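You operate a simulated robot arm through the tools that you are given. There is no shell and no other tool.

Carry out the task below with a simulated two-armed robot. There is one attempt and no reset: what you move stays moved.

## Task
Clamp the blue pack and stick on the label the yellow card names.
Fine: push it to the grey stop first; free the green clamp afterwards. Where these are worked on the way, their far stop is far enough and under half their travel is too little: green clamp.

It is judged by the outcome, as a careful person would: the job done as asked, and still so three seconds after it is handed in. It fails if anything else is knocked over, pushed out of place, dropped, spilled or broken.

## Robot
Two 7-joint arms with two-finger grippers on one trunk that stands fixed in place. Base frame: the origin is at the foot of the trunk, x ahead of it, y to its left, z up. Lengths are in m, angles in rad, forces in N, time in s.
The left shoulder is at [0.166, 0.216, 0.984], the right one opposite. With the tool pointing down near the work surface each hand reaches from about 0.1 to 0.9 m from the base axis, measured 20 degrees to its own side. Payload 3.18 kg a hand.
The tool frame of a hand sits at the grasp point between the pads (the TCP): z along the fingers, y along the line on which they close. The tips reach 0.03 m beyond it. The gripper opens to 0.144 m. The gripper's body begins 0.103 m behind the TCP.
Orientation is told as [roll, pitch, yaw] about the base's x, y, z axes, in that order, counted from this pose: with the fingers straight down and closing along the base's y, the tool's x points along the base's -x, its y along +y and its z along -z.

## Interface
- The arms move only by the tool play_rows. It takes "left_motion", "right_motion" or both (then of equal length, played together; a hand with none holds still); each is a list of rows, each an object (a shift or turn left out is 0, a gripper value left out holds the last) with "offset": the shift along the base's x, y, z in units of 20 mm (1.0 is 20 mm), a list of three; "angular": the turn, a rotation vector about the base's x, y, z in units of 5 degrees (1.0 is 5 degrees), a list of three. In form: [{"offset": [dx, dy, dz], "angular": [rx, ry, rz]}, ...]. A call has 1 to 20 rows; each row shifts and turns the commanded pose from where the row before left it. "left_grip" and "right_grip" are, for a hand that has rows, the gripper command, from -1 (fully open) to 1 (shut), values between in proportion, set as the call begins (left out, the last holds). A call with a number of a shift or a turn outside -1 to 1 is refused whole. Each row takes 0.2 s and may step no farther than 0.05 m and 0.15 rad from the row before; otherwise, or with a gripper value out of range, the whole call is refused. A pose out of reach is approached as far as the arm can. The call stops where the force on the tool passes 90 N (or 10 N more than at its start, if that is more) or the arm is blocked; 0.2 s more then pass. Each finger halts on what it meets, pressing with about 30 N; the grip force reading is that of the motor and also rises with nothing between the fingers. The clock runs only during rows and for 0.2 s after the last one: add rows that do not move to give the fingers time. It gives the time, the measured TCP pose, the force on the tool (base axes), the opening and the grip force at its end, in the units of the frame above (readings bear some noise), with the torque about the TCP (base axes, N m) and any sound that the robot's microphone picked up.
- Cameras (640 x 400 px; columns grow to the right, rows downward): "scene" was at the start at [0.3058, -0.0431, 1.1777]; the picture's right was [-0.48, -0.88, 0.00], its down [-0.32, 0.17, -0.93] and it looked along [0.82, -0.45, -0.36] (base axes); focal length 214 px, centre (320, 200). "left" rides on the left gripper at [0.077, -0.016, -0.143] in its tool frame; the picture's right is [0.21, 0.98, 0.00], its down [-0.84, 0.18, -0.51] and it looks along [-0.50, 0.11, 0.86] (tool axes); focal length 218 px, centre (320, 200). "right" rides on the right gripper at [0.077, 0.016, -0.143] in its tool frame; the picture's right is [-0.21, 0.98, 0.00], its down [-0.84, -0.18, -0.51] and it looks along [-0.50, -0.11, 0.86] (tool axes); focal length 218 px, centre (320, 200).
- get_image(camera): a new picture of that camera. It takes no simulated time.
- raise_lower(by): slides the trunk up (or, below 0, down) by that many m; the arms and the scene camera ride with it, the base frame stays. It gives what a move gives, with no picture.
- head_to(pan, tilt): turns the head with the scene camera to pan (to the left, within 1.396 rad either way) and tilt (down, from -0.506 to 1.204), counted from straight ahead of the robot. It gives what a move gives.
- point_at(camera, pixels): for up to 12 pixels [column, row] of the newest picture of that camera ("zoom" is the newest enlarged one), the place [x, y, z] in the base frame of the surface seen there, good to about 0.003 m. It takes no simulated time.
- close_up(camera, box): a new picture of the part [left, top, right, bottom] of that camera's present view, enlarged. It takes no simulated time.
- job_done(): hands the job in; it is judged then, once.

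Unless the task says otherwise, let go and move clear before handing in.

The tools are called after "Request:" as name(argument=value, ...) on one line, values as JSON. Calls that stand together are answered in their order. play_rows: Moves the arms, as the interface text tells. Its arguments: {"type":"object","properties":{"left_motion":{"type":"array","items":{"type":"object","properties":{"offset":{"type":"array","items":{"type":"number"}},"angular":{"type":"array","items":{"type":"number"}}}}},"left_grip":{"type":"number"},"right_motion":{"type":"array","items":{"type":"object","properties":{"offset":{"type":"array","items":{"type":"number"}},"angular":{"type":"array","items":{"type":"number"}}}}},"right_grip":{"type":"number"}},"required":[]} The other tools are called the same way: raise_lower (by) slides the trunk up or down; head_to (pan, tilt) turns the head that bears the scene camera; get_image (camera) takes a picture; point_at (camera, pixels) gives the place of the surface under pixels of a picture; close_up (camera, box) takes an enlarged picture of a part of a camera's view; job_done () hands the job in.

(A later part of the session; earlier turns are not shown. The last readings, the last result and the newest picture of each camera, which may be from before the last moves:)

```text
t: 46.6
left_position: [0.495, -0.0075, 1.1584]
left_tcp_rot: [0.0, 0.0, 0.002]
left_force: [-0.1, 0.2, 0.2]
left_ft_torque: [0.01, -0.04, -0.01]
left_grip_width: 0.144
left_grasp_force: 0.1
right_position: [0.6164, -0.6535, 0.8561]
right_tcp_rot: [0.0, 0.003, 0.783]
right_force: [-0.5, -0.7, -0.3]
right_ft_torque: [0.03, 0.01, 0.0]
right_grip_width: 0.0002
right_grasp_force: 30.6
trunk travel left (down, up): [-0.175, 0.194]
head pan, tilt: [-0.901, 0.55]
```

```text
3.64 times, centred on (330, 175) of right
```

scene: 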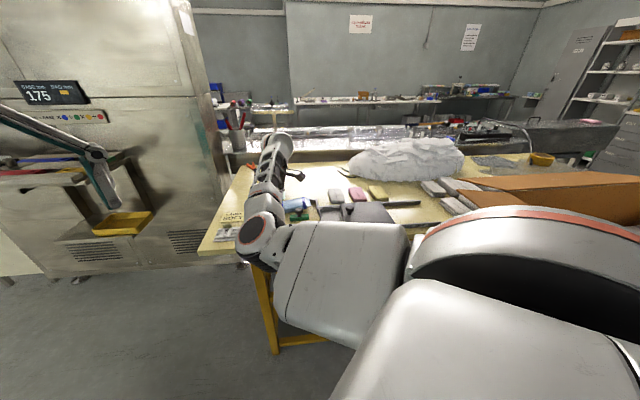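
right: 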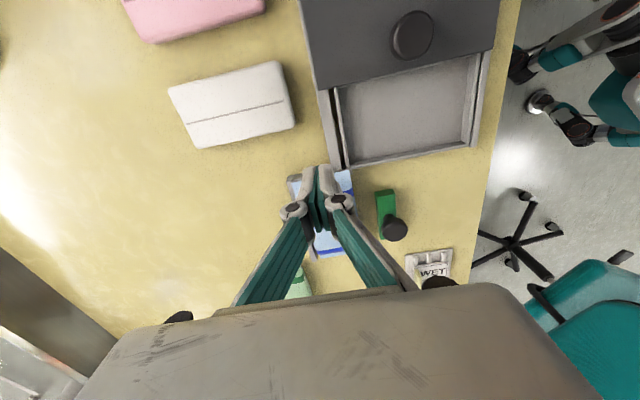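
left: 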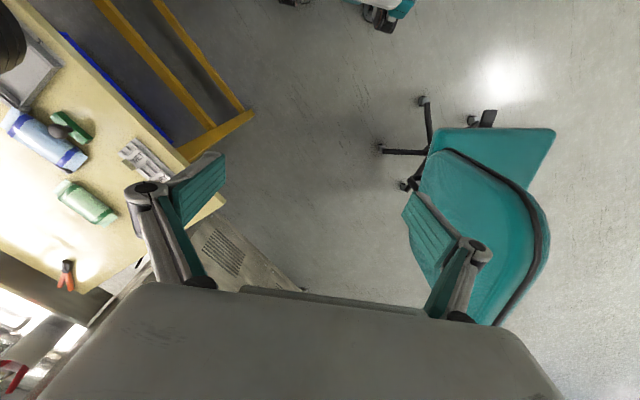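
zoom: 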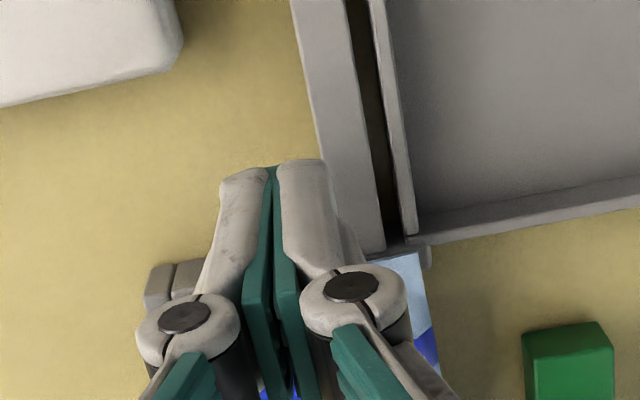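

Tips now at z≈0.826. Lower 4.5 mm more, then start nudging.

Request:
play_rows(right_motion=[{"offset": [0, 0, -0.12]}, {"offset": [0, 0, -0.11]}, {}])

Request:
play_rows(right_motion=[{"offset": [0.1, 0.1, 0]}, {"offset": [0.1, 0.1, 0]}, {"offset": [0.1, 0.1, 0]}, {"offset": [0.1, 0.1, 0]}])

Request:
close_up(camera="left", box=[0, 80, 110, 180])

```text
t: 47.4
left_position: [0.4961, -0.0082, 1.1578]
left_tcp_rot: [0.0, 0.001, 0.002]
left_force: [0.4, -0.2, -0.6]
left_ft_torque: [-0.01, 0.01, 0.0]
left_grip_width: 0.1442
left_grasp_force: 0.1
right_position: [0.6167, -0.6536, 0.8508]
right_tcp_rot: [-0.001, 0.003, 0.784]
right_force: [0.0, -0.9, 1.0]
right_ft_torque: [0.01, 0.02, -0.01]
right_grip_width: 0.0
right_grasp_force: 29.7
trunk travel left (down, up): [-0.175, 0.194]
head pan, tilt: [-0.901, 0.55]
```

```text
t: 48.4
left_position: [0.4966, -0.0063, 1.159]
left_tcp_rot: [0.0, -0.001, 0.001]
left_force: [0.3, -0.4, -0.1]
left_ft_torque: [-0.03, 0.01, -0.05]
left_grip_width: 0.1441
left_grasp_force: 0.1
right_position: [0.6248, -0.647, 0.8516]
right_tcp_rot: [-0.001, 0.004, 0.783]
right_force: [-0.4, 1.0, -0.4]
right_ft_torque: [0.0, 0.01, 0.0]
right_grip_width: 0.0
right_grasp_force: 29.8
trunk travel left (down, up): [-0.175, 0.194]
head pan, tilt: [-0.901, 0.55]
```

```text
4.00 times, centred on (55, 130) of left
```

zoom: 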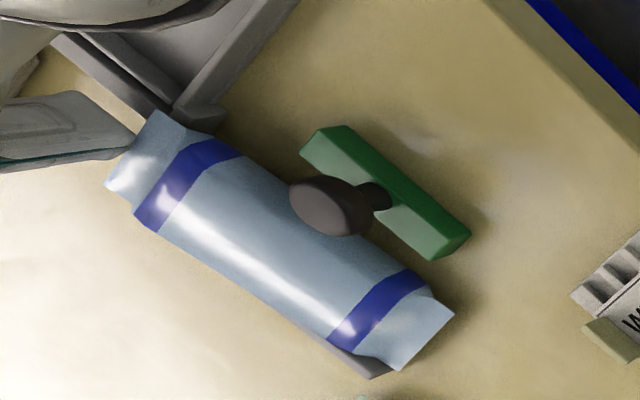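

The fingertip meets the flap edge in the left view and the pack started moving. Continue about 14 mm further.

Request:
play_rows(right_motion=[{"offset": [0.1, 0.1, 0]}, {"offset": [0.1, 0.1, 0]}, {"offset": [0.1, 0.1, 0]}, {"offset": [0.1, 0.1, 0]}, {"offset": [0.1, 0.1, 0]}])

Request:
close_up(camera="left", box=[0, 80, 110, 180])

```text
t: 49.6
left_position: [0.4956, -0.0088, 1.1582]
left_tcp_rot: [0.0, 0.001, 0.002]
left_force: [0.1, -0.7, -0.6]
left_ft_torque: [-0.03, 0.0, 0.03]
left_grip_width: 0.144
left_grasp_force: 0.1
right_position: [0.6335, -0.6345, 0.854]
right_tcp_rot: [-0.003, 0.004, 0.783]
right_force: [0.2, 0.1, -0.3]
right_ft_torque: [0.0, -0.01, 0.01]
right_grip_width: 0.0
right_grasp_force: 30.4
trunk travel left (down, up): [-0.175, 0.194]
head pan, tilt: [-0.901, 0.55]
```

```text
4.00 times, centred on (55, 130) of left
```

zoom: 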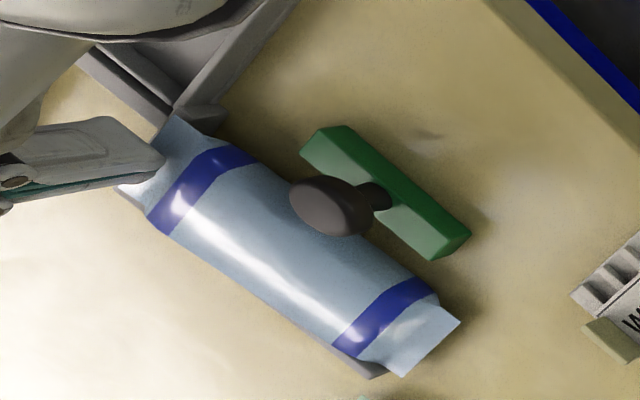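

The pack moved some millimetres, though the finger may be sliding over the flap. Measuring.

Request:
point_at(camera="zoom", pixels=[[455, 322], [402, 372], [425, 345], [240, 160], [180, 225], [300, 250], [200, 130], [185, 150], [130, 190], [370, 370], [205, 115], [380, 310]])

Request:
close_up(camera="left", box=[0, 90, 60, 140])

```text
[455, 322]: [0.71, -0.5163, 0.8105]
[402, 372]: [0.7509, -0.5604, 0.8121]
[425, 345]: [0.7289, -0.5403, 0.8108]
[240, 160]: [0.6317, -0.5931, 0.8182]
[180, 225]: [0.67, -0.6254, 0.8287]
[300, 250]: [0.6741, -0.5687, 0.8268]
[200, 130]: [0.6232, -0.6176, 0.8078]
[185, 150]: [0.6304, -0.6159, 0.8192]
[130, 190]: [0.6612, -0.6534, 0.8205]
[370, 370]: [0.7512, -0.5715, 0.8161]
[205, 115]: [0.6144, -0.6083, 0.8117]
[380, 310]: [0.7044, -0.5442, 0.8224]
```

```text
8.00 times, centred on (30, 115) of left
```

zoom: 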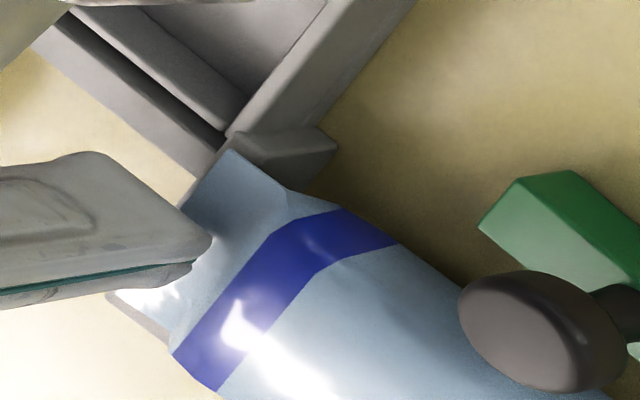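

The pack's left end is now at u≈-0.136, its top at 0.827–0.829, nearly flat. Nudge ~6 mm more, then lift and inspect.

Request:
play_rows(right_motion=[{"offset": [0.1, 0.1, 0]}, {"offset": [0.1, 0.1, 0]}, {"offset": [0.07, 0.07, 0]}])

Request:
play_rows(right_motion=[{"offset": [-0.1, -0.1, 0.3]}, {"offset": [-0.2, -0.2, 0.6]}, {"offset": [-0.5, -0.5, 0.8]}, {"offset": [-0.5, -0.5, 0.8]}, {}])

Request:
close_up(camera="left", box=[0, 80, 110, 180])

Request:
close_up(camera="right", box=[240, 140, 420, 290])

```text
t: 50.4
left_position: [0.4948, -0.0079, 1.157]
left_tcp_rot: [0.001, 0.002, 0.002]
left_force: [-0.5, 0.2, -0.3]
left_ft_torque: [-0.04, 0.0, 0.01]
left_grip_width: 0.1441
left_grasp_force: 0.0
right_position: [0.6378, -0.6298, 0.852]
right_tcp_rot: [-0.001, 0.003, 0.784]
right_force: [-0.2, 0.5, -0.2]
right_ft_torque: [0.02, -0.02, 0.04]
right_grip_width: 0.0
right_grasp_force: 30.2
trunk travel left (down, up): [-0.175, 0.194]
head pan, tilt: [-0.901, 0.55]
```

```text
t: 51.6
left_position: [0.496, -0.0074, 1.1572]
left_tcp_rot: [-0.001, 0.0, 0.003]
left_force: [1.1, -0.3, 0.7]
left_ft_torque: [0.01, 0.01, 0.0]
left_grip_width: 0.144
left_grasp_force: 0.1
right_position: [0.6127, -0.6536, 0.9009]
right_tcp_rot: [-0.001, 0.004, 0.783]
right_force: [0.3, -0.3, -0.3]
right_ft_torque: [0.01, 0.01, -0.02]
right_grip_width: 0.0
right_grasp_force: 30.2
trunk travel left (down, up): [-0.175, 0.194]
head pan, tilt: [-0.901, 0.55]
```

```text
4.00 times, centred on (55, 130) of left
```

zoom: 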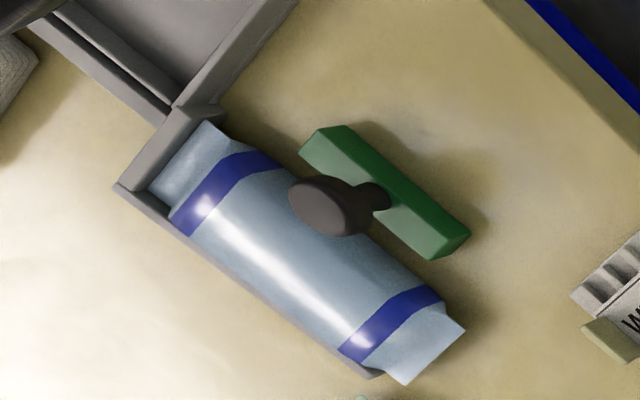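

```text
2.67 times, centred on (330, 215) of right
```

zoom: 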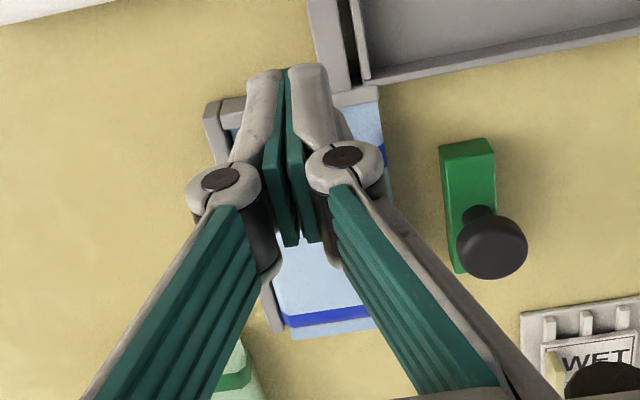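

The pack now lies flat inside the fence corner with the stop fully visible. I'll measure the gap between flap end and stop.

Request:
close_up(camera="left", box=[20, 95, 80, 145])

Request:
point_at(camera="zoom", pixels=[[170, 135], [75, 240], [120, 190], [150, 135], [60, 225], [135, 115], [105, 160], [200, 230], [130, 280], [330, 320], [30, 240], [90, 330]])

```text
8.00 times, centred on (50, 120) of left
```

zoom: 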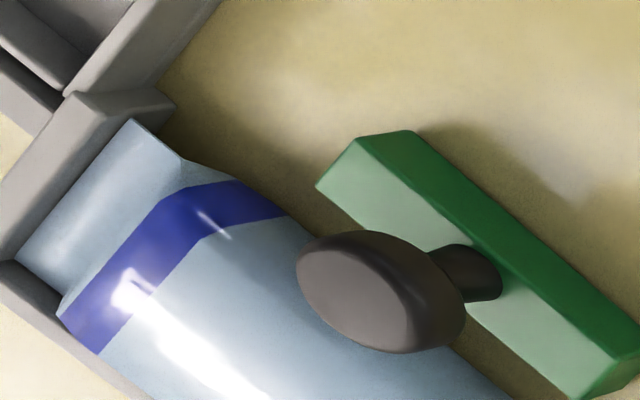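

```text
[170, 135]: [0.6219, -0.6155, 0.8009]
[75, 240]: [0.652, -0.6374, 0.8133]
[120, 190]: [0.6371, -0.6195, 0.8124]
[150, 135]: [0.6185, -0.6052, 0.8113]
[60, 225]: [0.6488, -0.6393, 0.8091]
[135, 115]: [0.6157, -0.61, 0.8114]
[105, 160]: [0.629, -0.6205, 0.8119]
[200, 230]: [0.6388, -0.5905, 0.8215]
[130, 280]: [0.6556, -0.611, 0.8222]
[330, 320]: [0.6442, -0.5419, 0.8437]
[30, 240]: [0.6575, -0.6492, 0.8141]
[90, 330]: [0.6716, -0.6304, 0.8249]
```

The flap end is at u≈-0.005, practically touching the stop (face ≈-0.004). I'll confirm with a very gentle push from the left using the level (vertical) fingers. Moving over there first.

Request:
play_rows(right_motion=[{"offset": [0.66, 0.645, 0]}, {"offset": [0.66, 0.645, 0]}, {"offset": [0.66, 0.645, 0]}, {"offset": [0.66, 0.645, 0]}, {"offset": [0.66, 0.645, 0]}, {"offset": [0.66, 0.645, 0]}, {"offset": [0.66, 0.645, 0]}, {"offset": [0.66, 0.645, 0]}, {"offset": [0.66, 0.645, 0]}, {"offset": [0.66, 0.645, 0]}, {}])

Request:
close_up(camera="right", box=[200, 40, 400, 200])

```text
t: 54.0
left_position: [0.4966, -0.0084, 1.1576]
left_tcp_rot: [0.0, 0.0, 0.002]
left_force: [-0.7, -0.4, 0.2]
left_ft_torque: [0.01, 0.0, 0.01]
left_grip_width: 0.1442
left_grasp_force: 0.0
right_position: [0.7462, -0.5261, 0.9025]
right_tcp_rot: [-0.001, 0.004, 0.781]
right_force: [-1.1, 0.5, 1.0]
right_ft_torque: [-0.01, -0.01, 0.01]
right_grip_width: 0.0
right_grasp_force: 29.6
trunk travel left (down, up): [-0.175, 0.194]
head pan, tilt: [-0.901, 0.55]
```

```text
2.50 times, centred on (300, 120) of right
```

zoom: 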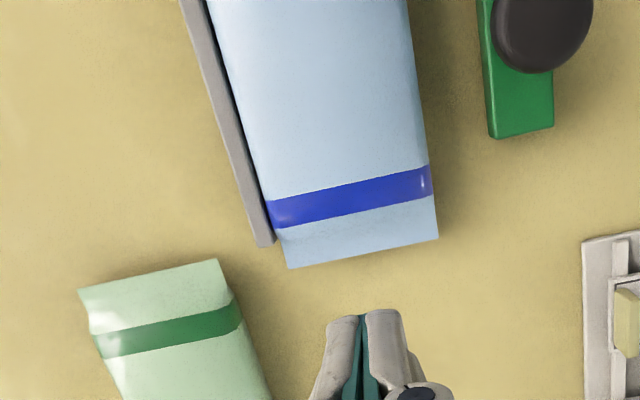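

Measuring the left flap again before lowering.

Request:
point_at(camera="zoom", pixels=[[292, 263], [433, 235], [362, 250], [268, 240], [280, 205], [420, 175], [330, 100], [225, 60], [400, 60]])

Request:
play_rows(right_motion=[{"offset": [0, 0, -0.8]}, {"offset": [0, 0, -0.8]}, {"offset": [0, 0, -0.8]}, {"offset": [0, 0, -0.75]}, {}])

Request:
close_up(camera="right", box=[220, 60, 420, 220])

```text
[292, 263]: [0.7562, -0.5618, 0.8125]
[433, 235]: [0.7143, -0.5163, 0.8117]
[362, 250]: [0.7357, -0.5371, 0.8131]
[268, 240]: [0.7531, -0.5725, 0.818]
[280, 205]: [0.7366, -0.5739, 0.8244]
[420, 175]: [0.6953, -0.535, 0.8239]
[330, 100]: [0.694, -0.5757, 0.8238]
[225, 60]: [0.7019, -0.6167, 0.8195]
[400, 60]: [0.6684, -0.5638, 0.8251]
```

```text
t: 55.2
left_position: [0.4956, -0.0084, 1.1585]
left_tcp_rot: [-0.001, 0.001, 0.002]
left_force: [0.2, 0.2, -0.3]
left_ft_torque: [-0.01, -0.03, -0.02]
left_grip_width: 0.1438
left_grasp_force: 0.0
right_position: [0.7442, -0.5258, 0.839]
right_tcp_rot: [-0.003, 0.0, 0.784]
right_force: [0.3, 0.3, -0.2]
right_ft_torque: [0.05, -0.03, 0.02]
right_grip_width: 0.0002
right_grasp_force: 30.0
trunk travel left (down, up): [-0.175, 0.194]
head pan, tilt: [-0.901, 0.55]
```

```text
2.50 times, centred on (320, 140) of right
```

zoom: 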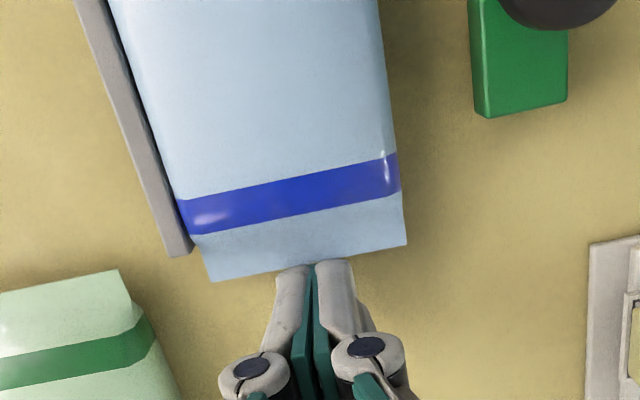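

The pack is flat (top 0.824); its left end is at u≈-0.139, so about 4–5 mm may remain. I'll push with vertical fingers in ~1.4 mm rows, checking force.

Request:
play_rows(right_motion=[{"offset": [-0.05, -0.05, 0]}, {"offset": [-0.05, -0.05, 0]}, {"offset": [-0.05, -0.05, 0]}, {"offset": [-0.05, -0.05, 0]}])

Request:
play_rows(right_motion=[{"offset": [-0.05, -0.05, 0]}])

Request:
close_up(camera="right", box=[220, 60, 420, 220])

```text
t: 56.2
left_position: [0.4977, -0.0063, 1.1576]
left_tcp_rot: [-0.003, 0.001, 0.001]
left_force: [-0.1, -0.4, 0.7]
left_ft_torque: [0.01, -0.01, 0.03]
left_grip_width: 0.1439
left_grasp_force: 0.1
right_position: [0.744, -0.5267, 0.8391]
right_tcp_rot: [0.0, -0.001, 0.786]
right_force: [13.2, 14.6, -0.9]
right_ft_torque: [0.39, -0.33, -0.05]
right_grip_width: 0.006
right_grasp_force: 29.7
trunk travel left (down, up): [-0.175, 0.194]
head pan, tilt: [-0.901, 0.55]
```

```text
t: 56.6
left_position: [0.4971, -0.0056, 1.1575]
left_tcp_rot: [-0.002, 0.002, 0.002]
left_force: [-0.7, 0.3, -0.1]
left_ft_torque: [0.01, 0.02, -0.01]
left_grip_width: 0.144
left_grasp_force: 0.1
right_position: [0.7426, -0.5278, 0.8397]
right_tcp_rot: [-0.001, -0.003, 0.787]
right_force: [19.7, 20.2, 0.1]
right_ft_torque: [0.54, -0.54, -0.05]
right_grip_width: 0.0061
right_grasp_force: 30.0
trunk travel left (down, up): [-0.175, 0.194]
head pan, tilt: [-0.901, 0.55]
```

```text
2.50 times, centred on (320, 140) of right
```

zoom: 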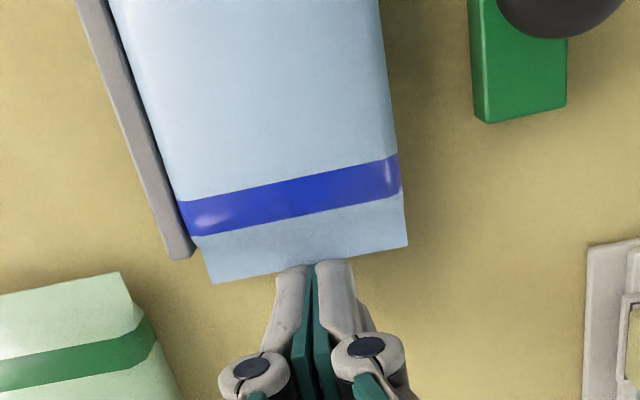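

The reaction is now 28 N straight back along −u: the pack is firmly against the stop. Back off and check it stayed flat.

Request:
play_rows(right_motion=[{"offset": [0.15, 0.15, 0]}, {"offset": [0.2, 0.2, 0]}, {"offset": [0.3, 0.3, 0]}, {"offset": [0, 0, 0.8]}, {"offset": [0, 0, 0.8]}, {"offset": [0, 0, 0.8]}, {"offset": [0, 0, 0.8]}, {}])

Request:
close_up(camera="right", box=[200, 0, 420, 200])

Request:
close_up(camera="left", box=[0, 80, 110, 180])

```text
t: 58.4
left_position: [0.4941, -0.0082, 1.158]
left_tcp_rot: [0.0, 0.0, 0.001]
left_force: [-0.3, 0.5, 0.2]
left_ft_torque: [-0.04, 0.05, 0.03]
left_grip_width: 0.1441
left_grasp_force: 0.0
right_position: [0.7534, -0.5194, 0.9027]
right_tcp_rot: [0.0, 0.004, 0.784]
right_force: [0.9, -1.4, 0.0]
right_ft_torque: [0.04, 0.01, 0.0]
right_grip_width: 0.0002
right_grasp_force: 29.9
trunk travel left (down, up): [-0.175, 0.194]
head pan, tilt: [-0.901, 0.55]
```

```text
2.00 times, centred on (310, 100) of right
```

zoom: 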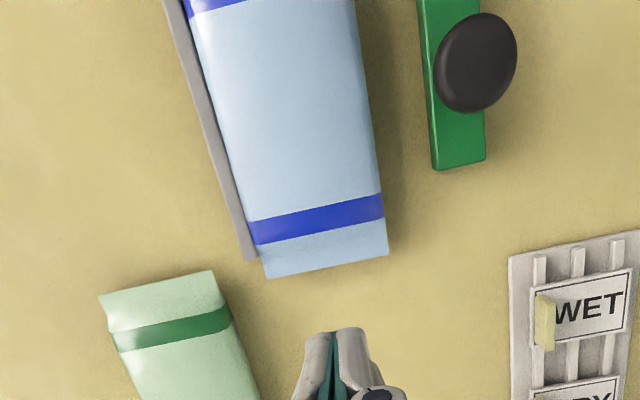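

```text
4.00 times, centred on (55, 130) of left
```

zoom: 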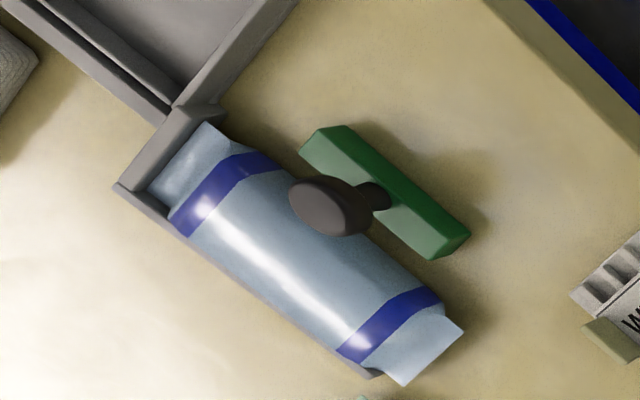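

The pack is flat and seated against the stop. Next, the clamp: I'll open the gripper to 6 cm and move above the knob at about (0.636,-0.536).

Request:
play_rows(right_motion=[{"offset": [-0.6, -0.08, 0.1]}, {"offset": [-0.6, -0.08, 0.1]}, {"offset": [-0.6, -0.08, 0]}, {"offset": [-0.6, -0.08, 0]}, {"offset": [-0.6, -0.08, 0]}, {"offset": [-0.6, -0.08, 0]}, {"offset": [-0.6, -0.08, 0]}, {"offset": [-0.6, -0.08, 0]}, {"offset": [-0.6, -0.1, 0]}, {"offset": [-0.45, -0.1, 0]}, {}], right_grip=0.167)

Request:
get_image(camera="right")

```text
t: 60.8
left_position: [0.4957, -0.0085, 1.1574]
left_tcp_rot: [0.002, 0.001, 0.002]
left_force: [-0.8, 0.3, -0.2]
left_ft_torque: [0.0, 0.0, 0.03]
left_grip_width: 0.1442
left_grasp_force: 0.1
right_position: [0.6365, -0.5359, 0.908]
right_tcp_rot: [-0.001, 0.003, 0.784]
right_force: [0.9, 0.2, 1.1]
right_ft_torque: [0.0, -0.03, -0.03]
right_grip_width: 0.0598
right_grasp_force: 0.0
trunk travel left (down, up): [-0.175, 0.194]
head pan, tilt: [-0.901, 0.55]
```

```text
taken
```

right: 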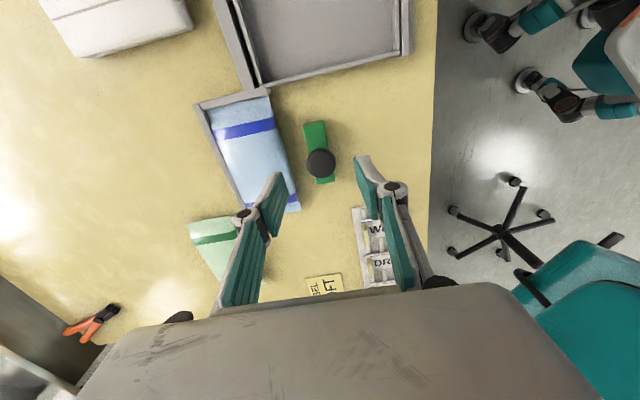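

Reached the spot above the knob (320,163), centred between the fingers. Measuring knob and pack top once more before lowering.

Request:
point_at(camera="right", pixels=[[320, 162], [308, 162], [333, 160], [320, 152], [320, 174], [306, 125], [325, 123], [318, 185], [334, 180], [250, 150], [285, 180], [268, 135]])

Request:
close_up(camera="right", box=[190, 80, 370, 220])

```text
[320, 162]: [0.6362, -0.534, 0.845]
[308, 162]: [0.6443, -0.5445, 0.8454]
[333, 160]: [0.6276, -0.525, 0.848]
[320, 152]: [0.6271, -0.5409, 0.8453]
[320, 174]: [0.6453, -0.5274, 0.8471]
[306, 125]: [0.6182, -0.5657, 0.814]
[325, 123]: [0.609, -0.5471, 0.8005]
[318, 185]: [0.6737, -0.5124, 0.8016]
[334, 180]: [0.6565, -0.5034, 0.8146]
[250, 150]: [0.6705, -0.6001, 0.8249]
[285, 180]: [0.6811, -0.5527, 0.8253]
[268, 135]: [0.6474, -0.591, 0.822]
```

```text
2.86 times, centred on (280, 150) of right
```

zoom: 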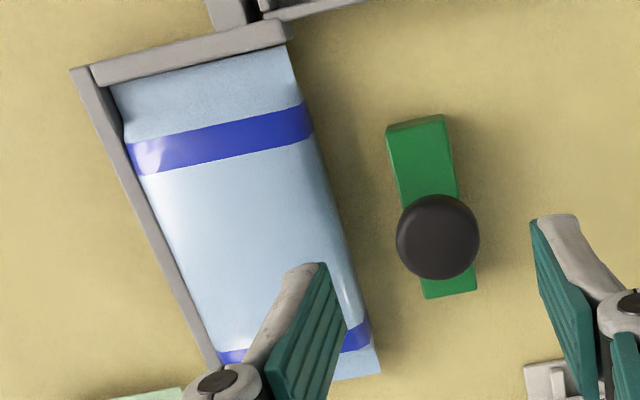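

Knob centre (u,v)=(-0.072,0.828), TCP matches within 1–2 mm. Lower to TCP z≈0.859 and close on the knob.

Request:
play_rows(right_motion=[{"offset": [0, 0.03, -0.8]}, {"offset": [0, 0.02, -0.8]}, {"offset": [0, 0, -0.6]}, {"offset": [0, 0, -0.25]}, {}])

Request:
play_rows(right_motion=[{}, {}, {}], right_grip=1.0)

Request:
close_up(camera="right", box=[220, 80, 420, 240])

```text
t: 62.0
left_position: [0.4946, -0.0081, 1.1596]
left_tcp_rot: [0.0, -0.001, 0.001]
left_force: [-0.2, -0.5, -0.4]
left_ft_torque: [-0.02, -0.02, 0.02]
left_grip_width: 0.144
left_grasp_force: 0.0
right_position: [0.6361, -0.5344, 0.8574]
right_tcp_rot: [-0.001, 0.003, 0.784]
right_force: [0.8, 0.8, 0.1]
right_ft_torque: [-0.01, -0.01, 0.0]
right_grip_width: 0.0599
right_grasp_force: 0.1
trunk travel left (down, up): [-0.175, 0.194]
head pan, tilt: [-0.901, 0.55]
```

```text
t: 62.8
left_position: [0.4956, -0.0075, 1.1578]
left_tcp_rot: [0.0, -0.002, 0.001]
left_force: [-0.2, -0.1, -0.3]
left_ft_torque: [-0.02, 0.03, 0.03]
left_grip_width: 0.144
left_grasp_force: 0.0
right_position: [0.6366, -0.5337, 0.8583]
right_tcp_rot: [0.0, 0.003, 0.785]
right_force: [0.4, -2.2, 0.8]
right_ft_torque: [-0.1, 0.02, 0.06]
right_grip_width: 0.0275
right_grasp_force: 44.8
trunk travel left (down, up): [-0.175, 0.194]
head pan, tilt: [-0.901, 0.55]
```

```text
2.50 times, centred on (320, 160) of right
```

zoom: 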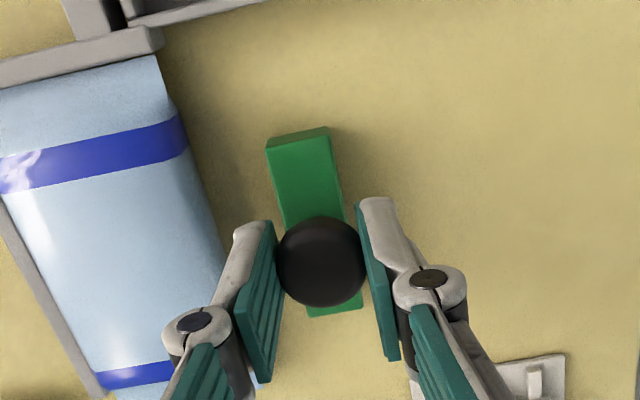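

The knob is gripped (27.5 mm wide). Slide it toward the pack (+x,−y equally) about 20 mm first.

Request:
play_rows(right_motion=[{"offset": [0.15, -0.15, 0]}, {"offset": [0.15, -0.15, 0]}, {"offset": [0.15, -0.15, 0]}, {"offset": [0.15, -0.15, 0]}, {"offset": [0.1, -0.1, 0]}])

Request:
close_up(camera="right", box=[220, 80, 420, 240])

```text
t: 64.0
left_position: [0.4953, -0.0083, 1.1575]
left_tcp_rot: [0.0, -0.001, 0.0]
left_force: [-0.6, -0.7, 0.1]
left_ft_torque: [0.05, 0.02, 0.02]
left_grip_width: 0.1441
left_grasp_force: 0.0
right_position: [0.6517, -0.5489, 0.8577]
right_tcp_rot: [-0.001, 0.004, 0.783]
right_force: [0.5, 0.6, -0.4]
right_ft_torque: [-0.19, 0.28, 0.08]
right_grip_width: 0.0275
right_grasp_force: 45.1
trunk travel left (down, up): [-0.175, 0.194]
head pan, tilt: [-0.901, 0.55]
```

```text
2.50 times, centred on (320, 160) of right
```

zoom: 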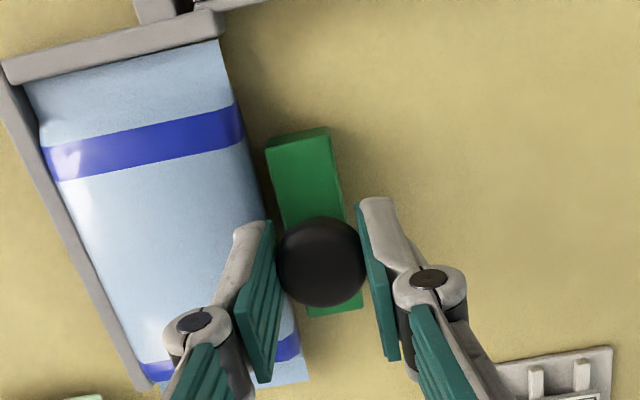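

The clamp slides freely with the hand; about 8 mm remain to the pack. Continue in ~2.8 mm rows.

Request:
play_rows(right_motion=[{"offset": [0.1, -0.1, 0]}, {"offset": [0.1, -0.1, 0]}, {"offset": [0.1, -0.1, 0]}])

Request:
play_rows(right_motion=[{"offset": [0.07, -0.07, 0]}])

Request:
close_up(camera="right", box=[220, 80, 420, 240])

```text
t: 64.8
left_position: [0.4959, -0.0076, 1.1581]
left_tcp_rot: [-0.002, 0.0, 0.002]
left_force: [-0.4, 0.4, -0.1]
left_ft_torque: [0.01, -0.03, -0.03]
left_grip_width: 0.144
left_grasp_force: 0.1
right_position: [0.6551, -0.5531, 0.8566]
right_tcp_rot: [-0.003, 0.002, 0.784]
right_force: [-2.2, 2.3, 4.3]
right_ft_torque: [-0.14, 0.27, -0.05]
right_grip_width: 0.0278
right_grasp_force: 44.9
trunk travel left (down, up): [-0.175, 0.194]
head pan, tilt: [-0.901, 0.55]
```

```text
t: 65.2
left_position: [0.4946, -0.0074, 1.1577]
left_tcp_rot: [-0.002, -0.002, 0.001]
left_force: [0.1, 0.2, -1.3]
left_ft_torque: [0.02, 0.0, 0.01]
left_grip_width: 0.1445
left_grasp_force: 0.1
right_position: [0.6557, -0.5545, 0.8572]
right_tcp_rot: [0.0, 0.004, 0.783]
right_force: [-13.6, 9.3, 1.4]
right_ft_torque: [0.58, 0.04, 0.21]
right_grip_width: 0.0274
right_grasp_force: 45.4
trunk travel left (down, up): [-0.175, 0.194]
head pan, tilt: [-0.901, 0.55]
```

```text
2.50 times, centred on (320, 160) of right
```

zoom: 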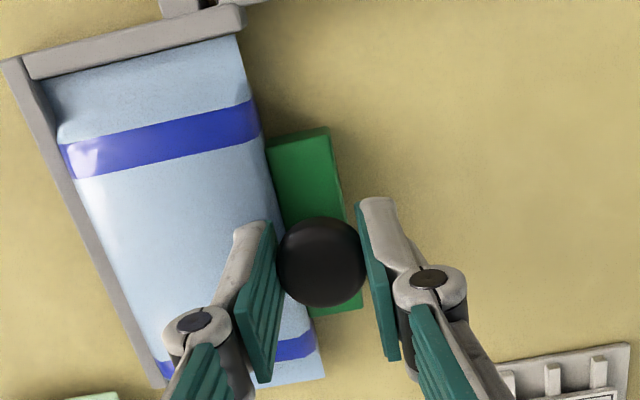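

Resistance of about 16 N appears as the bar meets the pack. I'll press slightly more to see whether it's the clamp's end of travel.

Request:
play_rows(right_motion=[{"offset": [0.07, -0.07, 0]}, {}])

Request:
close_up(camera="right", box=[200, 70, 400, 230])

Request:
get_image(camera="left")

```text
t: 65.8
left_position: [0.4944, -0.0059, 1.1598]
left_tcp_rot: [-0.001, 0.0, 0.001]
left_force: [0.6, -0.1, 0.7]
left_ft_torque: [-0.01, 0.0, 0.0]
left_grip_width: 0.1441
left_grasp_force: 0.1
right_position: [0.6557, -0.5538, 0.8577]
right_tcp_rot: [-0.001, 0.002, 0.782]
right_force: [-29.0, 24.2, -3.6]
right_ft_torque: [0.71, 0.58, 0.12]
right_grip_width: 0.0277
right_grasp_force: 45.2
trunk travel left (down, up): [-0.175, 0.194]
head pan, tilt: [-0.901, 0.55]
```

```text
2.50 times, centred on (300, 150) of right
```

zoom: 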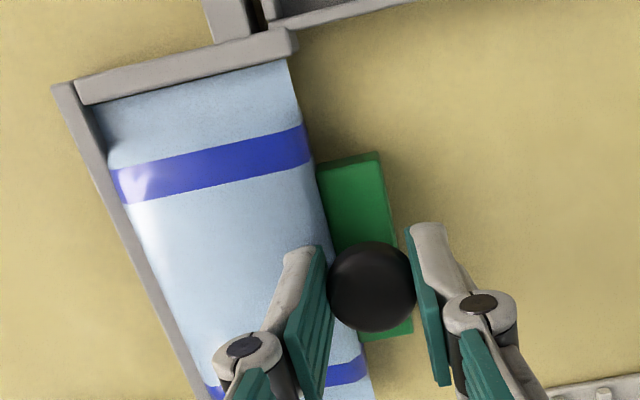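

```text
taken
```

left: 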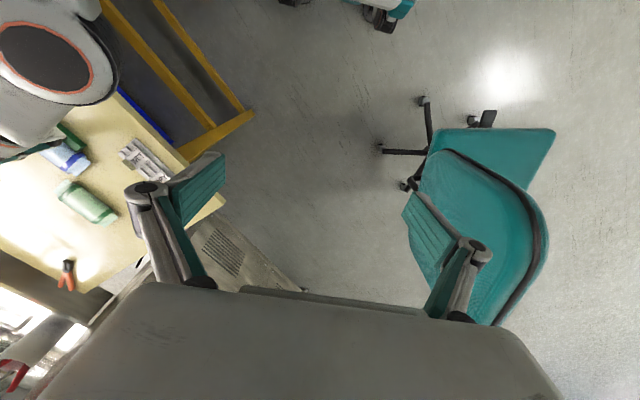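

The clamp is hard against the pack/stop (38 N, no further motion). I'll ease the push by ~3 mm, release the knob and rise.

Request:
play_rows(right_motion=[{"offset": [-0.11, 0.11, 0]}, {}])

Request:
play_rows(right_motion=[{}, {}, {"offset": [0, 0, 0.5]}, {"offset": [0, 0, 0.8]}, {"offset": [0, 0, 0.8]}, {"offset": [0, 0, 0.5]}, {}], right_grip=0.3)

Request:
close_up(camera="right", box=[200, 60, 420, 220])

```text
t: 66.4
left_position: [0.4948, -0.0073, 1.1574]
left_tcp_rot: [-0.001, -0.001, 0.003]
left_force: [-0.4, -0.9, -0.6]
left_ft_torque: [-0.02, 0.03, 0.01]
left_grip_width: 0.1439
left_grasp_force: 0.1
right_position: [0.656, -0.554, 0.8578]
right_tcp_rot: [0.0, 0.003, 0.783]
right_force: [-18.8, 15.2, -11.5]
right_ft_torque: [0.48, 0.24, 0.08]
right_grip_width: 0.0274
right_grasp_force: 45.1
trunk travel left (down, up): [-0.175, 0.194]
head pan, tilt: [-0.901, 0.55]
```

```text
t: 68.0
left_position: [0.4966, -0.007, 1.1584]
left_tcp_rot: [0.0, 0.001, 0.003]
left_force: [0.4, -0.3, -0.5]
left_ft_torque: [-0.01, 0.01, 0.0]
left_grip_width: 0.144
left_grasp_force: 0.0
right_position: [0.658, -0.5544, 0.9113]
right_tcp_rot: [-0.001, 0.0, 0.784]
right_force: [0.8, -0.4, 0.1]
right_ft_torque: [-0.01, -0.01, -0.01]
right_grip_width: 0.0506
right_grasp_force: 0.0
trunk travel left (down, up): [-0.175, 0.194]
head pan, tilt: [-0.901, 0.55]
```

```text
2.50 times, centred on (310, 140) of right
```

zoom: 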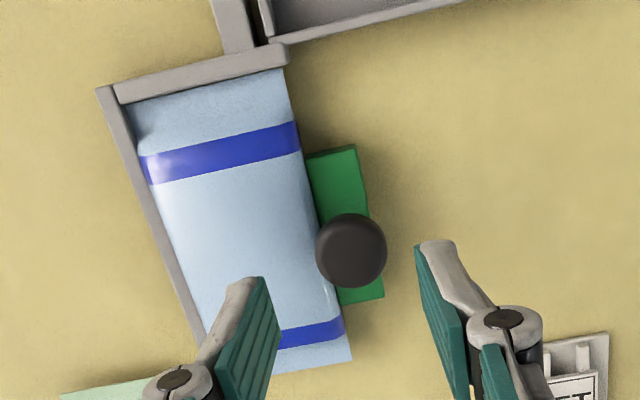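

The clamp stays pressed against the pack's front side after release. Measuring to record the clamped positions.

Request:
point_at(camera="zoom", pixels=[[350, 245], [316, 250], [385, 250], [312, 170], [355, 150], [345, 300], [380, 290], [225, 200], [165, 200], [300, 140], [285, 80], [325, 250]])

Request:
point_at(camera="zoom", pixels=[[130, 105], [280, 72], [160, 170], [300, 130], [345, 350], [348, 330], [210, 250], [290, 250], [240, 170], [120, 130], [150, 200], [270, 330]])

```text
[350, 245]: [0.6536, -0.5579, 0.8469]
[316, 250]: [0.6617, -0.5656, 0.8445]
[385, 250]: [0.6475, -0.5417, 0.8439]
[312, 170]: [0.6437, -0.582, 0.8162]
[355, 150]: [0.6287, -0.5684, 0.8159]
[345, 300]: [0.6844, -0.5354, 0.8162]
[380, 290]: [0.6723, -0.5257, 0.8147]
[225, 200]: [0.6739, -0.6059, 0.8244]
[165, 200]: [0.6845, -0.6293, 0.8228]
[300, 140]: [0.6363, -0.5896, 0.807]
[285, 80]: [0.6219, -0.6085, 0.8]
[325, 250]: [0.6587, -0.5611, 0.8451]
```

```text
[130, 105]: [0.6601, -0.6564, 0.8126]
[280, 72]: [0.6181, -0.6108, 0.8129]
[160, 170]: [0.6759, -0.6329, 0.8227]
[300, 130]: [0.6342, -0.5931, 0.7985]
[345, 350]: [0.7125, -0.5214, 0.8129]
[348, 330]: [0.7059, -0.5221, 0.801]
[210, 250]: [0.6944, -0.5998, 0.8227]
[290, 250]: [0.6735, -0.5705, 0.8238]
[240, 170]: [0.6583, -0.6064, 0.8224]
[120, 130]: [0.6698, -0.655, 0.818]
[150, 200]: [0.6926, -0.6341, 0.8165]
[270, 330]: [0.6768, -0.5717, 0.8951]
```

Pack is clamped between fence (v≈0.931) and bar (v≈0.867), centre at u≈-0.069, v≈0.899, top z≈0.824. Before going to the SOFT label, I'll shift the left hand away to the left (and turn its camera toward the table) so that the right elbow has room.

Request:
play_rows(left_motion=[{"offset": [-0.2, 1, 0.2], "angular": [0, 0, -0.8]}, {"offset": [-0.2, 1, 0.2], "angular": [0, 0, -0.8]}, {"offset": [-0.2, 1, 0.2], "angular": [0, 0, -0.8]}, {"offset": [-0.2, 1, 0.2], "angular": [0, 0, -0.8]}, {"offset": [-0.2, 1, 0.2], "angular": [0, 0, -0.8]}, {"offset": [-0.2, 1, 0.2], "angular": [0, 0, -0.8]}, {}])

Request:
get_image(camera="left")

Request:
get_image(camera="scene")

```text
t: 69.6
left_position: [0.4777, 0.0809, 1.1775]
left_tcp_rot: [-0.002, 0.0, -0.311]
left_force: [0.6, 0.9, 0.3]
left_ft_torque: [0.01, -0.02, -0.01]
left_grip_width: 0.144
left_grasp_force: 0.2
left hand out of reach, approached as far as the arm can: row 5, 6
right_position: [0.6576, -0.555, 0.9114]
right_tcp_rot: [-0.002, 0.003, 0.783]
right_force: [-0.2, -0.4, 0.3]
right_ft_torque: [0.04, 0.03, -0.01]
right_grip_width: 0.0502
right_grasp_force: 0.1
trunk travel left (down, up): [-0.175, 0.194]
head pan, tilt: [-0.901, 0.55]
```

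```text
taken
```

left: 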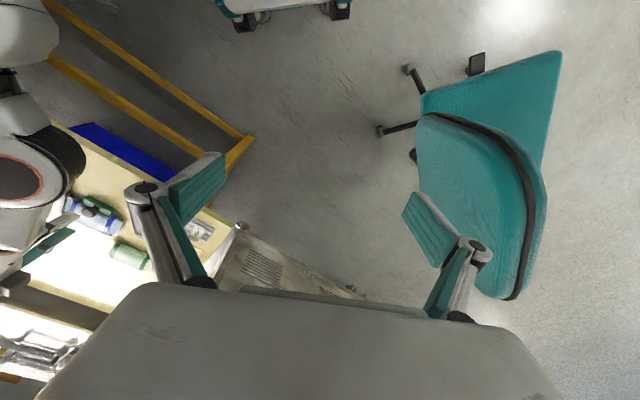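

```text
taken
```

scene: 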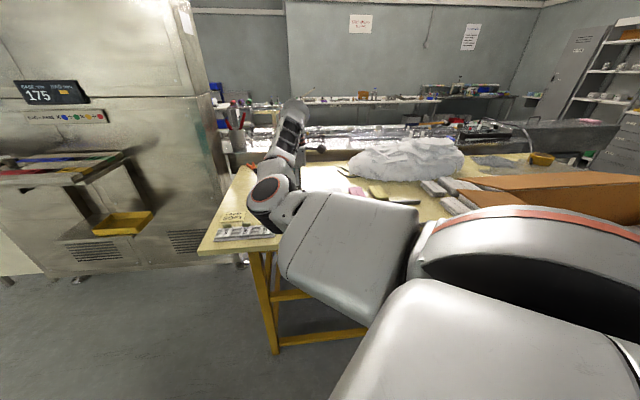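

Left hand is clear. Now move the right hand over the SOFT tab at about (0.788,-0.330), opening to 4 cm.

Request:
play_rows(right_motion=[{"offset": [0.54, 0.93, 0]}, {"offset": [0.54, 0.93, 0]}, {"offset": [0.54, 0.93, 0]}, {"offset": [0.54, 0.93, 0]}, {"offset": [0.54, 0.93, 0]}, {"offset": [0.54, 0.93, 0]}, {"offset": [0.54, 0.93, 0]}, {"offset": [0.54, 0.93, 0]}, {"offset": [0.54, 0.93, 0]}, {"offset": [0.54, 0.93, 0]}, {"offset": [0.54, 0.93, 0]}, {"offset": [0.54, 0.93, -0.3]}, {}], right_grip=0.444)

Request:
get_image(camera="right")

```text
t: 72.4
left_position: [0.4793, 0.0807, 1.1772]
left_tcp_rot: [0.0, 0.0, -0.312]
left_force: [-0.4, -0.1, 0.7]
left_ft_torque: [-0.04, 0.01, -0.03]
left_grip_width: 0.1441
left_grasp_force: 0.1
right_position: [0.784, -0.3327, 0.9042]
right_tcp_rot: [-0.002, 0.002, 0.782]
right_force: [-0.1, 0.2, -0.2]
right_ft_torque: [0.0, 0.01, -0.01]
right_grip_width: 0.0397
right_grasp_force: 0.2
trunk travel left (down, up): [-0.175, 0.194]
head pan, tilt: [-0.901, 0.55]
```

```text
taken
```

right: 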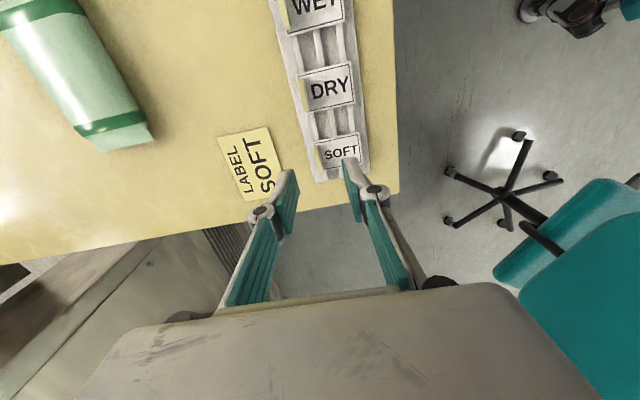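

Reached. I'll measure the SOFT tab precisely from this nearer view.

Request:
close_up(camera="right", box=[280, 110, 390, 200])

Request:
point_at(camera="zoom", pixels=[[230, 220], [232, 280], [240, 250], [225, 300], [210, 250], [445, 155], [455, 240], [300, 260], [350, 230], [225, 200], [238, 290], [250, 300]])

```text
4.44 times, centred on (335, 155) of right
```

zoom: 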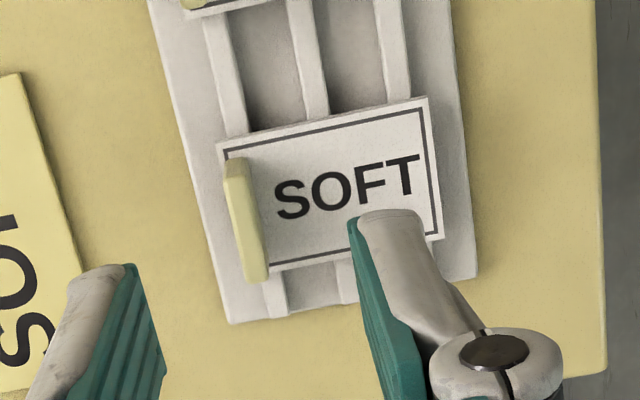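

```text
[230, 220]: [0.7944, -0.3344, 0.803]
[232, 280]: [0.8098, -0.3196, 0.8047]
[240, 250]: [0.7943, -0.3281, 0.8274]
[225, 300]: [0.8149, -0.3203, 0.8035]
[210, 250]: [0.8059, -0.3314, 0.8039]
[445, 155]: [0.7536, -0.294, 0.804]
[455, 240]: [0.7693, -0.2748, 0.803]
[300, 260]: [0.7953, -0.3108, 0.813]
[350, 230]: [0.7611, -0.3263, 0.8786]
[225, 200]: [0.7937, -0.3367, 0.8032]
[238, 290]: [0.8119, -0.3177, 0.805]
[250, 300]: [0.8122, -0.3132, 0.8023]
```

Request:
point_at(camera="zoom", pixels=[[236, 168], [243, 200], [250, 230], [257, 270], [262, 272], [235, 180], [230, 172], [247, 275], [265, 260], [244, 165], [225, 150], [425, 105]])

```text
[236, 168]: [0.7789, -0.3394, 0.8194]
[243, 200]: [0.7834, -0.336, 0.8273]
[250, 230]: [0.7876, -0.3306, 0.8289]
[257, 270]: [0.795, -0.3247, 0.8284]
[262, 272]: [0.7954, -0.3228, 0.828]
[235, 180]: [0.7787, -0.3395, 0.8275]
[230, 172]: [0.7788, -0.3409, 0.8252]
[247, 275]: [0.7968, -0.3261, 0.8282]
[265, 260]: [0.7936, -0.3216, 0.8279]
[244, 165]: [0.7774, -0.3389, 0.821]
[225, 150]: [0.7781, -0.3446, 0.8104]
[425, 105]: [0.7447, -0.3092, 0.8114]
```

The tab centre is (0.7877,-0.331), top z 0.828, plate top ≈0.812. I'll centre over it and descend so that the tips stop at about z 0.817.

Request:
play_rows(right_motion=[{"offset": [0.18, 0.09, -0.4]}, {"offset": [0, 0, -0.8]}, {"offset": [0, 0, -0.8]}, {"offset": [0, 0, -0.5]}, {"offset": [0, 0, -0.35]}, {}])

Request:
close_up(camera="right", box=[240, 110, 400, 230])

```text
t: 73.8
left_position: [0.4784, 0.0812, 1.1786]
left_tcp_rot: [0.001, 0.001, -0.311]
left_force: [-0.1, -0.4, 0.2]
left_ft_torque: [0.02, -0.01, -0.04]
left_grip_width: 0.1439
left_grasp_force: 0.1
right_position: [0.7895, -0.3282, 0.8469]
right_tcp_rot: [-0.003, 0.002, 0.783]
right_force: [0.9, 0.0, -0.1]
right_ft_torque: [0.01, -0.03, 0.0]
right_grip_width: 0.0401
right_grasp_force: 0.0
trunk travel left (down, up): [-0.175, 0.194]
head pan, tilt: [-0.901, 0.55]
```

```text
3.33 times, centred on (320, 170) of right
```

zoom: 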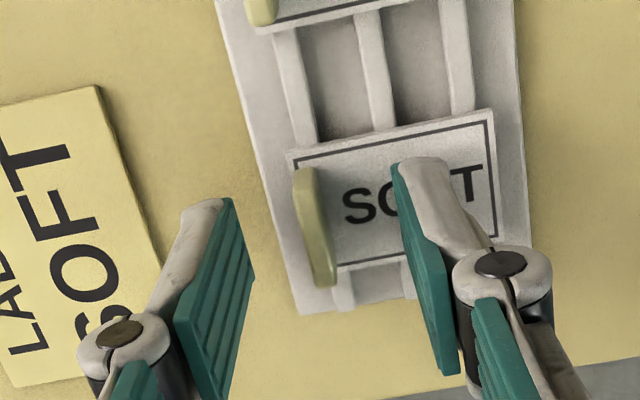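

The tab stands centred between the fingers. Close on it.

Request:
play_rows(right_motion=[{}, {}, {}], right_grip=1.0)

Request:
close_up(camera="right", box=[240, 110, 400, 230])

```text
t: 74.6
left_position: [0.4787, 0.0807, 1.176]
left_tcp_rot: [0.002, 0.001, -0.313]
left_force: [0.7, -0.2, -0.5]
left_ft_torque: [0.01, -0.03, 0.0]
left_grip_width: 0.144
left_grasp_force: 0.0
right_position: [0.79, -0.3304, 0.8465]
right_tcp_rot: [-0.002, 0.003, 0.783]
right_force: [-0.3, 0.5, 0.4]
right_ft_torque: [-0.01, -0.01, -0.01]
right_grip_width: 0.006
right_grasp_force: 30.0
trunk travel left (down, up): [-0.175, 0.194]
head pan, tilt: [-0.901, 0.55]
```

```text
3.33 times, centred on (320, 170) of right
```

zoom: 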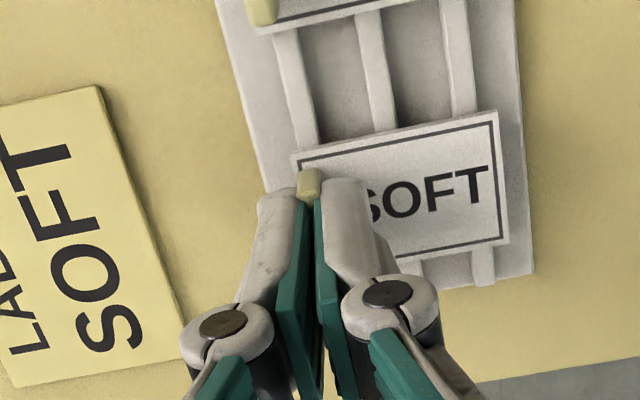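

The tab is held (6 mm). Lift gently and check that the label comes along.

Request:
play_rows(right_motion=[{"offset": [0, 0, 0.3]}, {"offset": [0, 0, 0.5]}, {"offset": [0, 0, 0.8]}, {"offset": [0, 0, 0.8]}, {"offset": [0, 0, 0.8]}, {}])

Request:
close_up(camera="right", box=[220, 80, 420, 230])

```text
t: 76.0
left_position: [0.4786, 0.0803, 1.1772]
left_tcp_rot: [-0.001, 0.003, -0.313]
left_force: [-0.4, -0.4, 0.2]
left_ft_torque: [0.0, 0.01, -0.03]
left_grip_width: 0.1441
left_grasp_force: 0.0
right_position: [0.7889, -0.3302, 0.9111]
right_tcp_rot: [-0.001, 0.003, 0.782]
right_force: [0.6, 0.6, 0.2]
right_ft_torque: [0.01, 0.02, 0.0]
right_grip_width: 0.0059
right_grasp_force: 30.3
trunk travel left (down, up): [-0.175, 0.194]
head pan, tilt: [-0.901, 0.55]
```

```text
2.67 times, centred on (320, 155) of right
```

zoom: 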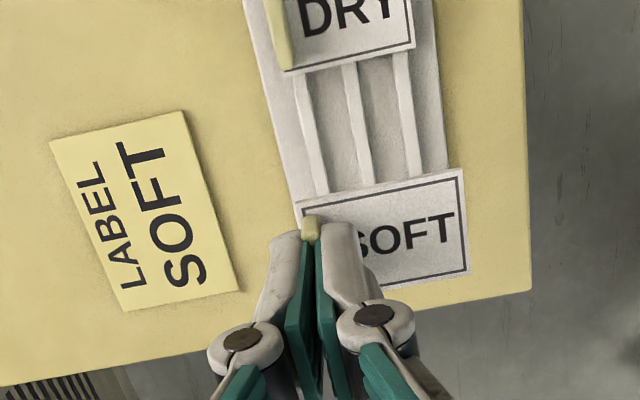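

The label is lifted off the rack. I'll measure the plate's height and corners relative to the TCP to place it well.

Request:
point_at(camera="zoom", pixels=[[305, 205], [460, 172], [466, 268], [385, 283], [410, 200], [420, 260], [312, 225], [350, 210], [440, 265], [315, 218]])

Request:
close_up(camera="scene", box=[180, 140, 340, 260])

```text
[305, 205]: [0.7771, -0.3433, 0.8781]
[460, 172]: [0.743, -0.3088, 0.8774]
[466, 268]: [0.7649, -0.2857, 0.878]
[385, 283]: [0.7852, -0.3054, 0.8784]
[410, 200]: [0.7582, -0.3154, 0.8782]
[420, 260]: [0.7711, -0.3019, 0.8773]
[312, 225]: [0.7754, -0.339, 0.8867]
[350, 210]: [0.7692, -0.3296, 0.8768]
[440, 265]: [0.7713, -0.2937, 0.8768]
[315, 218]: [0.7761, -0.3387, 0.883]
```

```text
3.33 times, centred on (260, 200) of scene
```

zoom: 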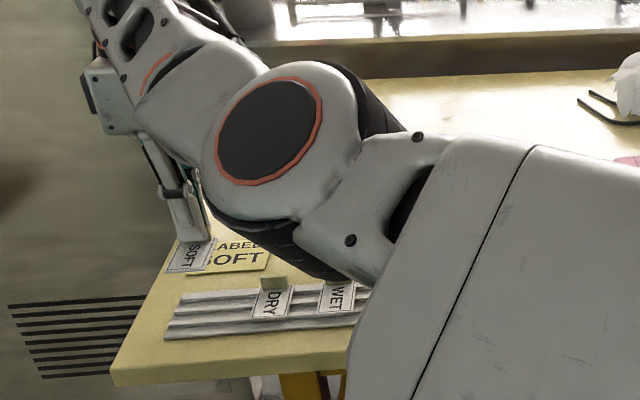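

The plate's top is 33 mm below the TCP, its centre offset by about −23 mm in v. Target TCP over the pack is about (0.702,-0.602). I'll carry it there at z≈0.90.

Request:
play_rows(right_motion=[{"offset": [-0.31, -0.97, 0]}, {"offset": [-0.31, -0.97, 0]}, {"offset": [-0.31, -0.97, 0]}, {"offset": [-0.31, -0.97, 0]}, {"offset": [-0.31, -0.97, 0]}, {"offset": [-0.31, -0.97, 0]}, {"offset": [-0.31, -0.97, 0]}, {"offset": [-0.31, -0.97, 0]}, {"offset": [-0.31, -0.97, -0.1]}, {"offset": [-0.31, -0.97, -0.1]}, {"offset": [-0.31, -0.97, -0.1]}, {"offset": [-0.31, -0.97, -0.1]}, {"offset": [-0.31, -0.97, -0.1]}, {"offset": [-0.31, -0.97, -0.1]}, {}])

Request:
close_up(camera="right", box=[220, 80, 420, 230])

```text
t: 79.2
left_position: [0.4783, 0.081, 1.1787]
left_tcp_rot: [0.001, 0.002, -0.311]
left_force: [-0.7, 0.4, -0.7]
left_ft_torque: [0.05, -0.01, -0.03]
left_grip_width: 0.144
left_grasp_force: 0.0
right_position: [0.7042, -0.6019, 0.9004]
right_tcp_rot: [-0.002, 0.003, 0.783]
right_force: [0.7, 0.1, 0.3]
right_ft_torque: [0.0, 0.06, -0.02]
right_grip_width: 0.0059
right_grasp_force: 29.7
trunk travel left (down, up): [-0.175, 0.194]
head pan, tilt: [-0.901, 0.55]
```

```text
2.67 times, centred on (320, 155) of right
```

zoom: 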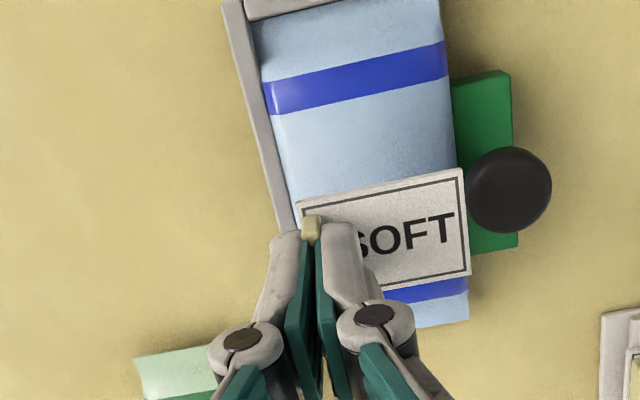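

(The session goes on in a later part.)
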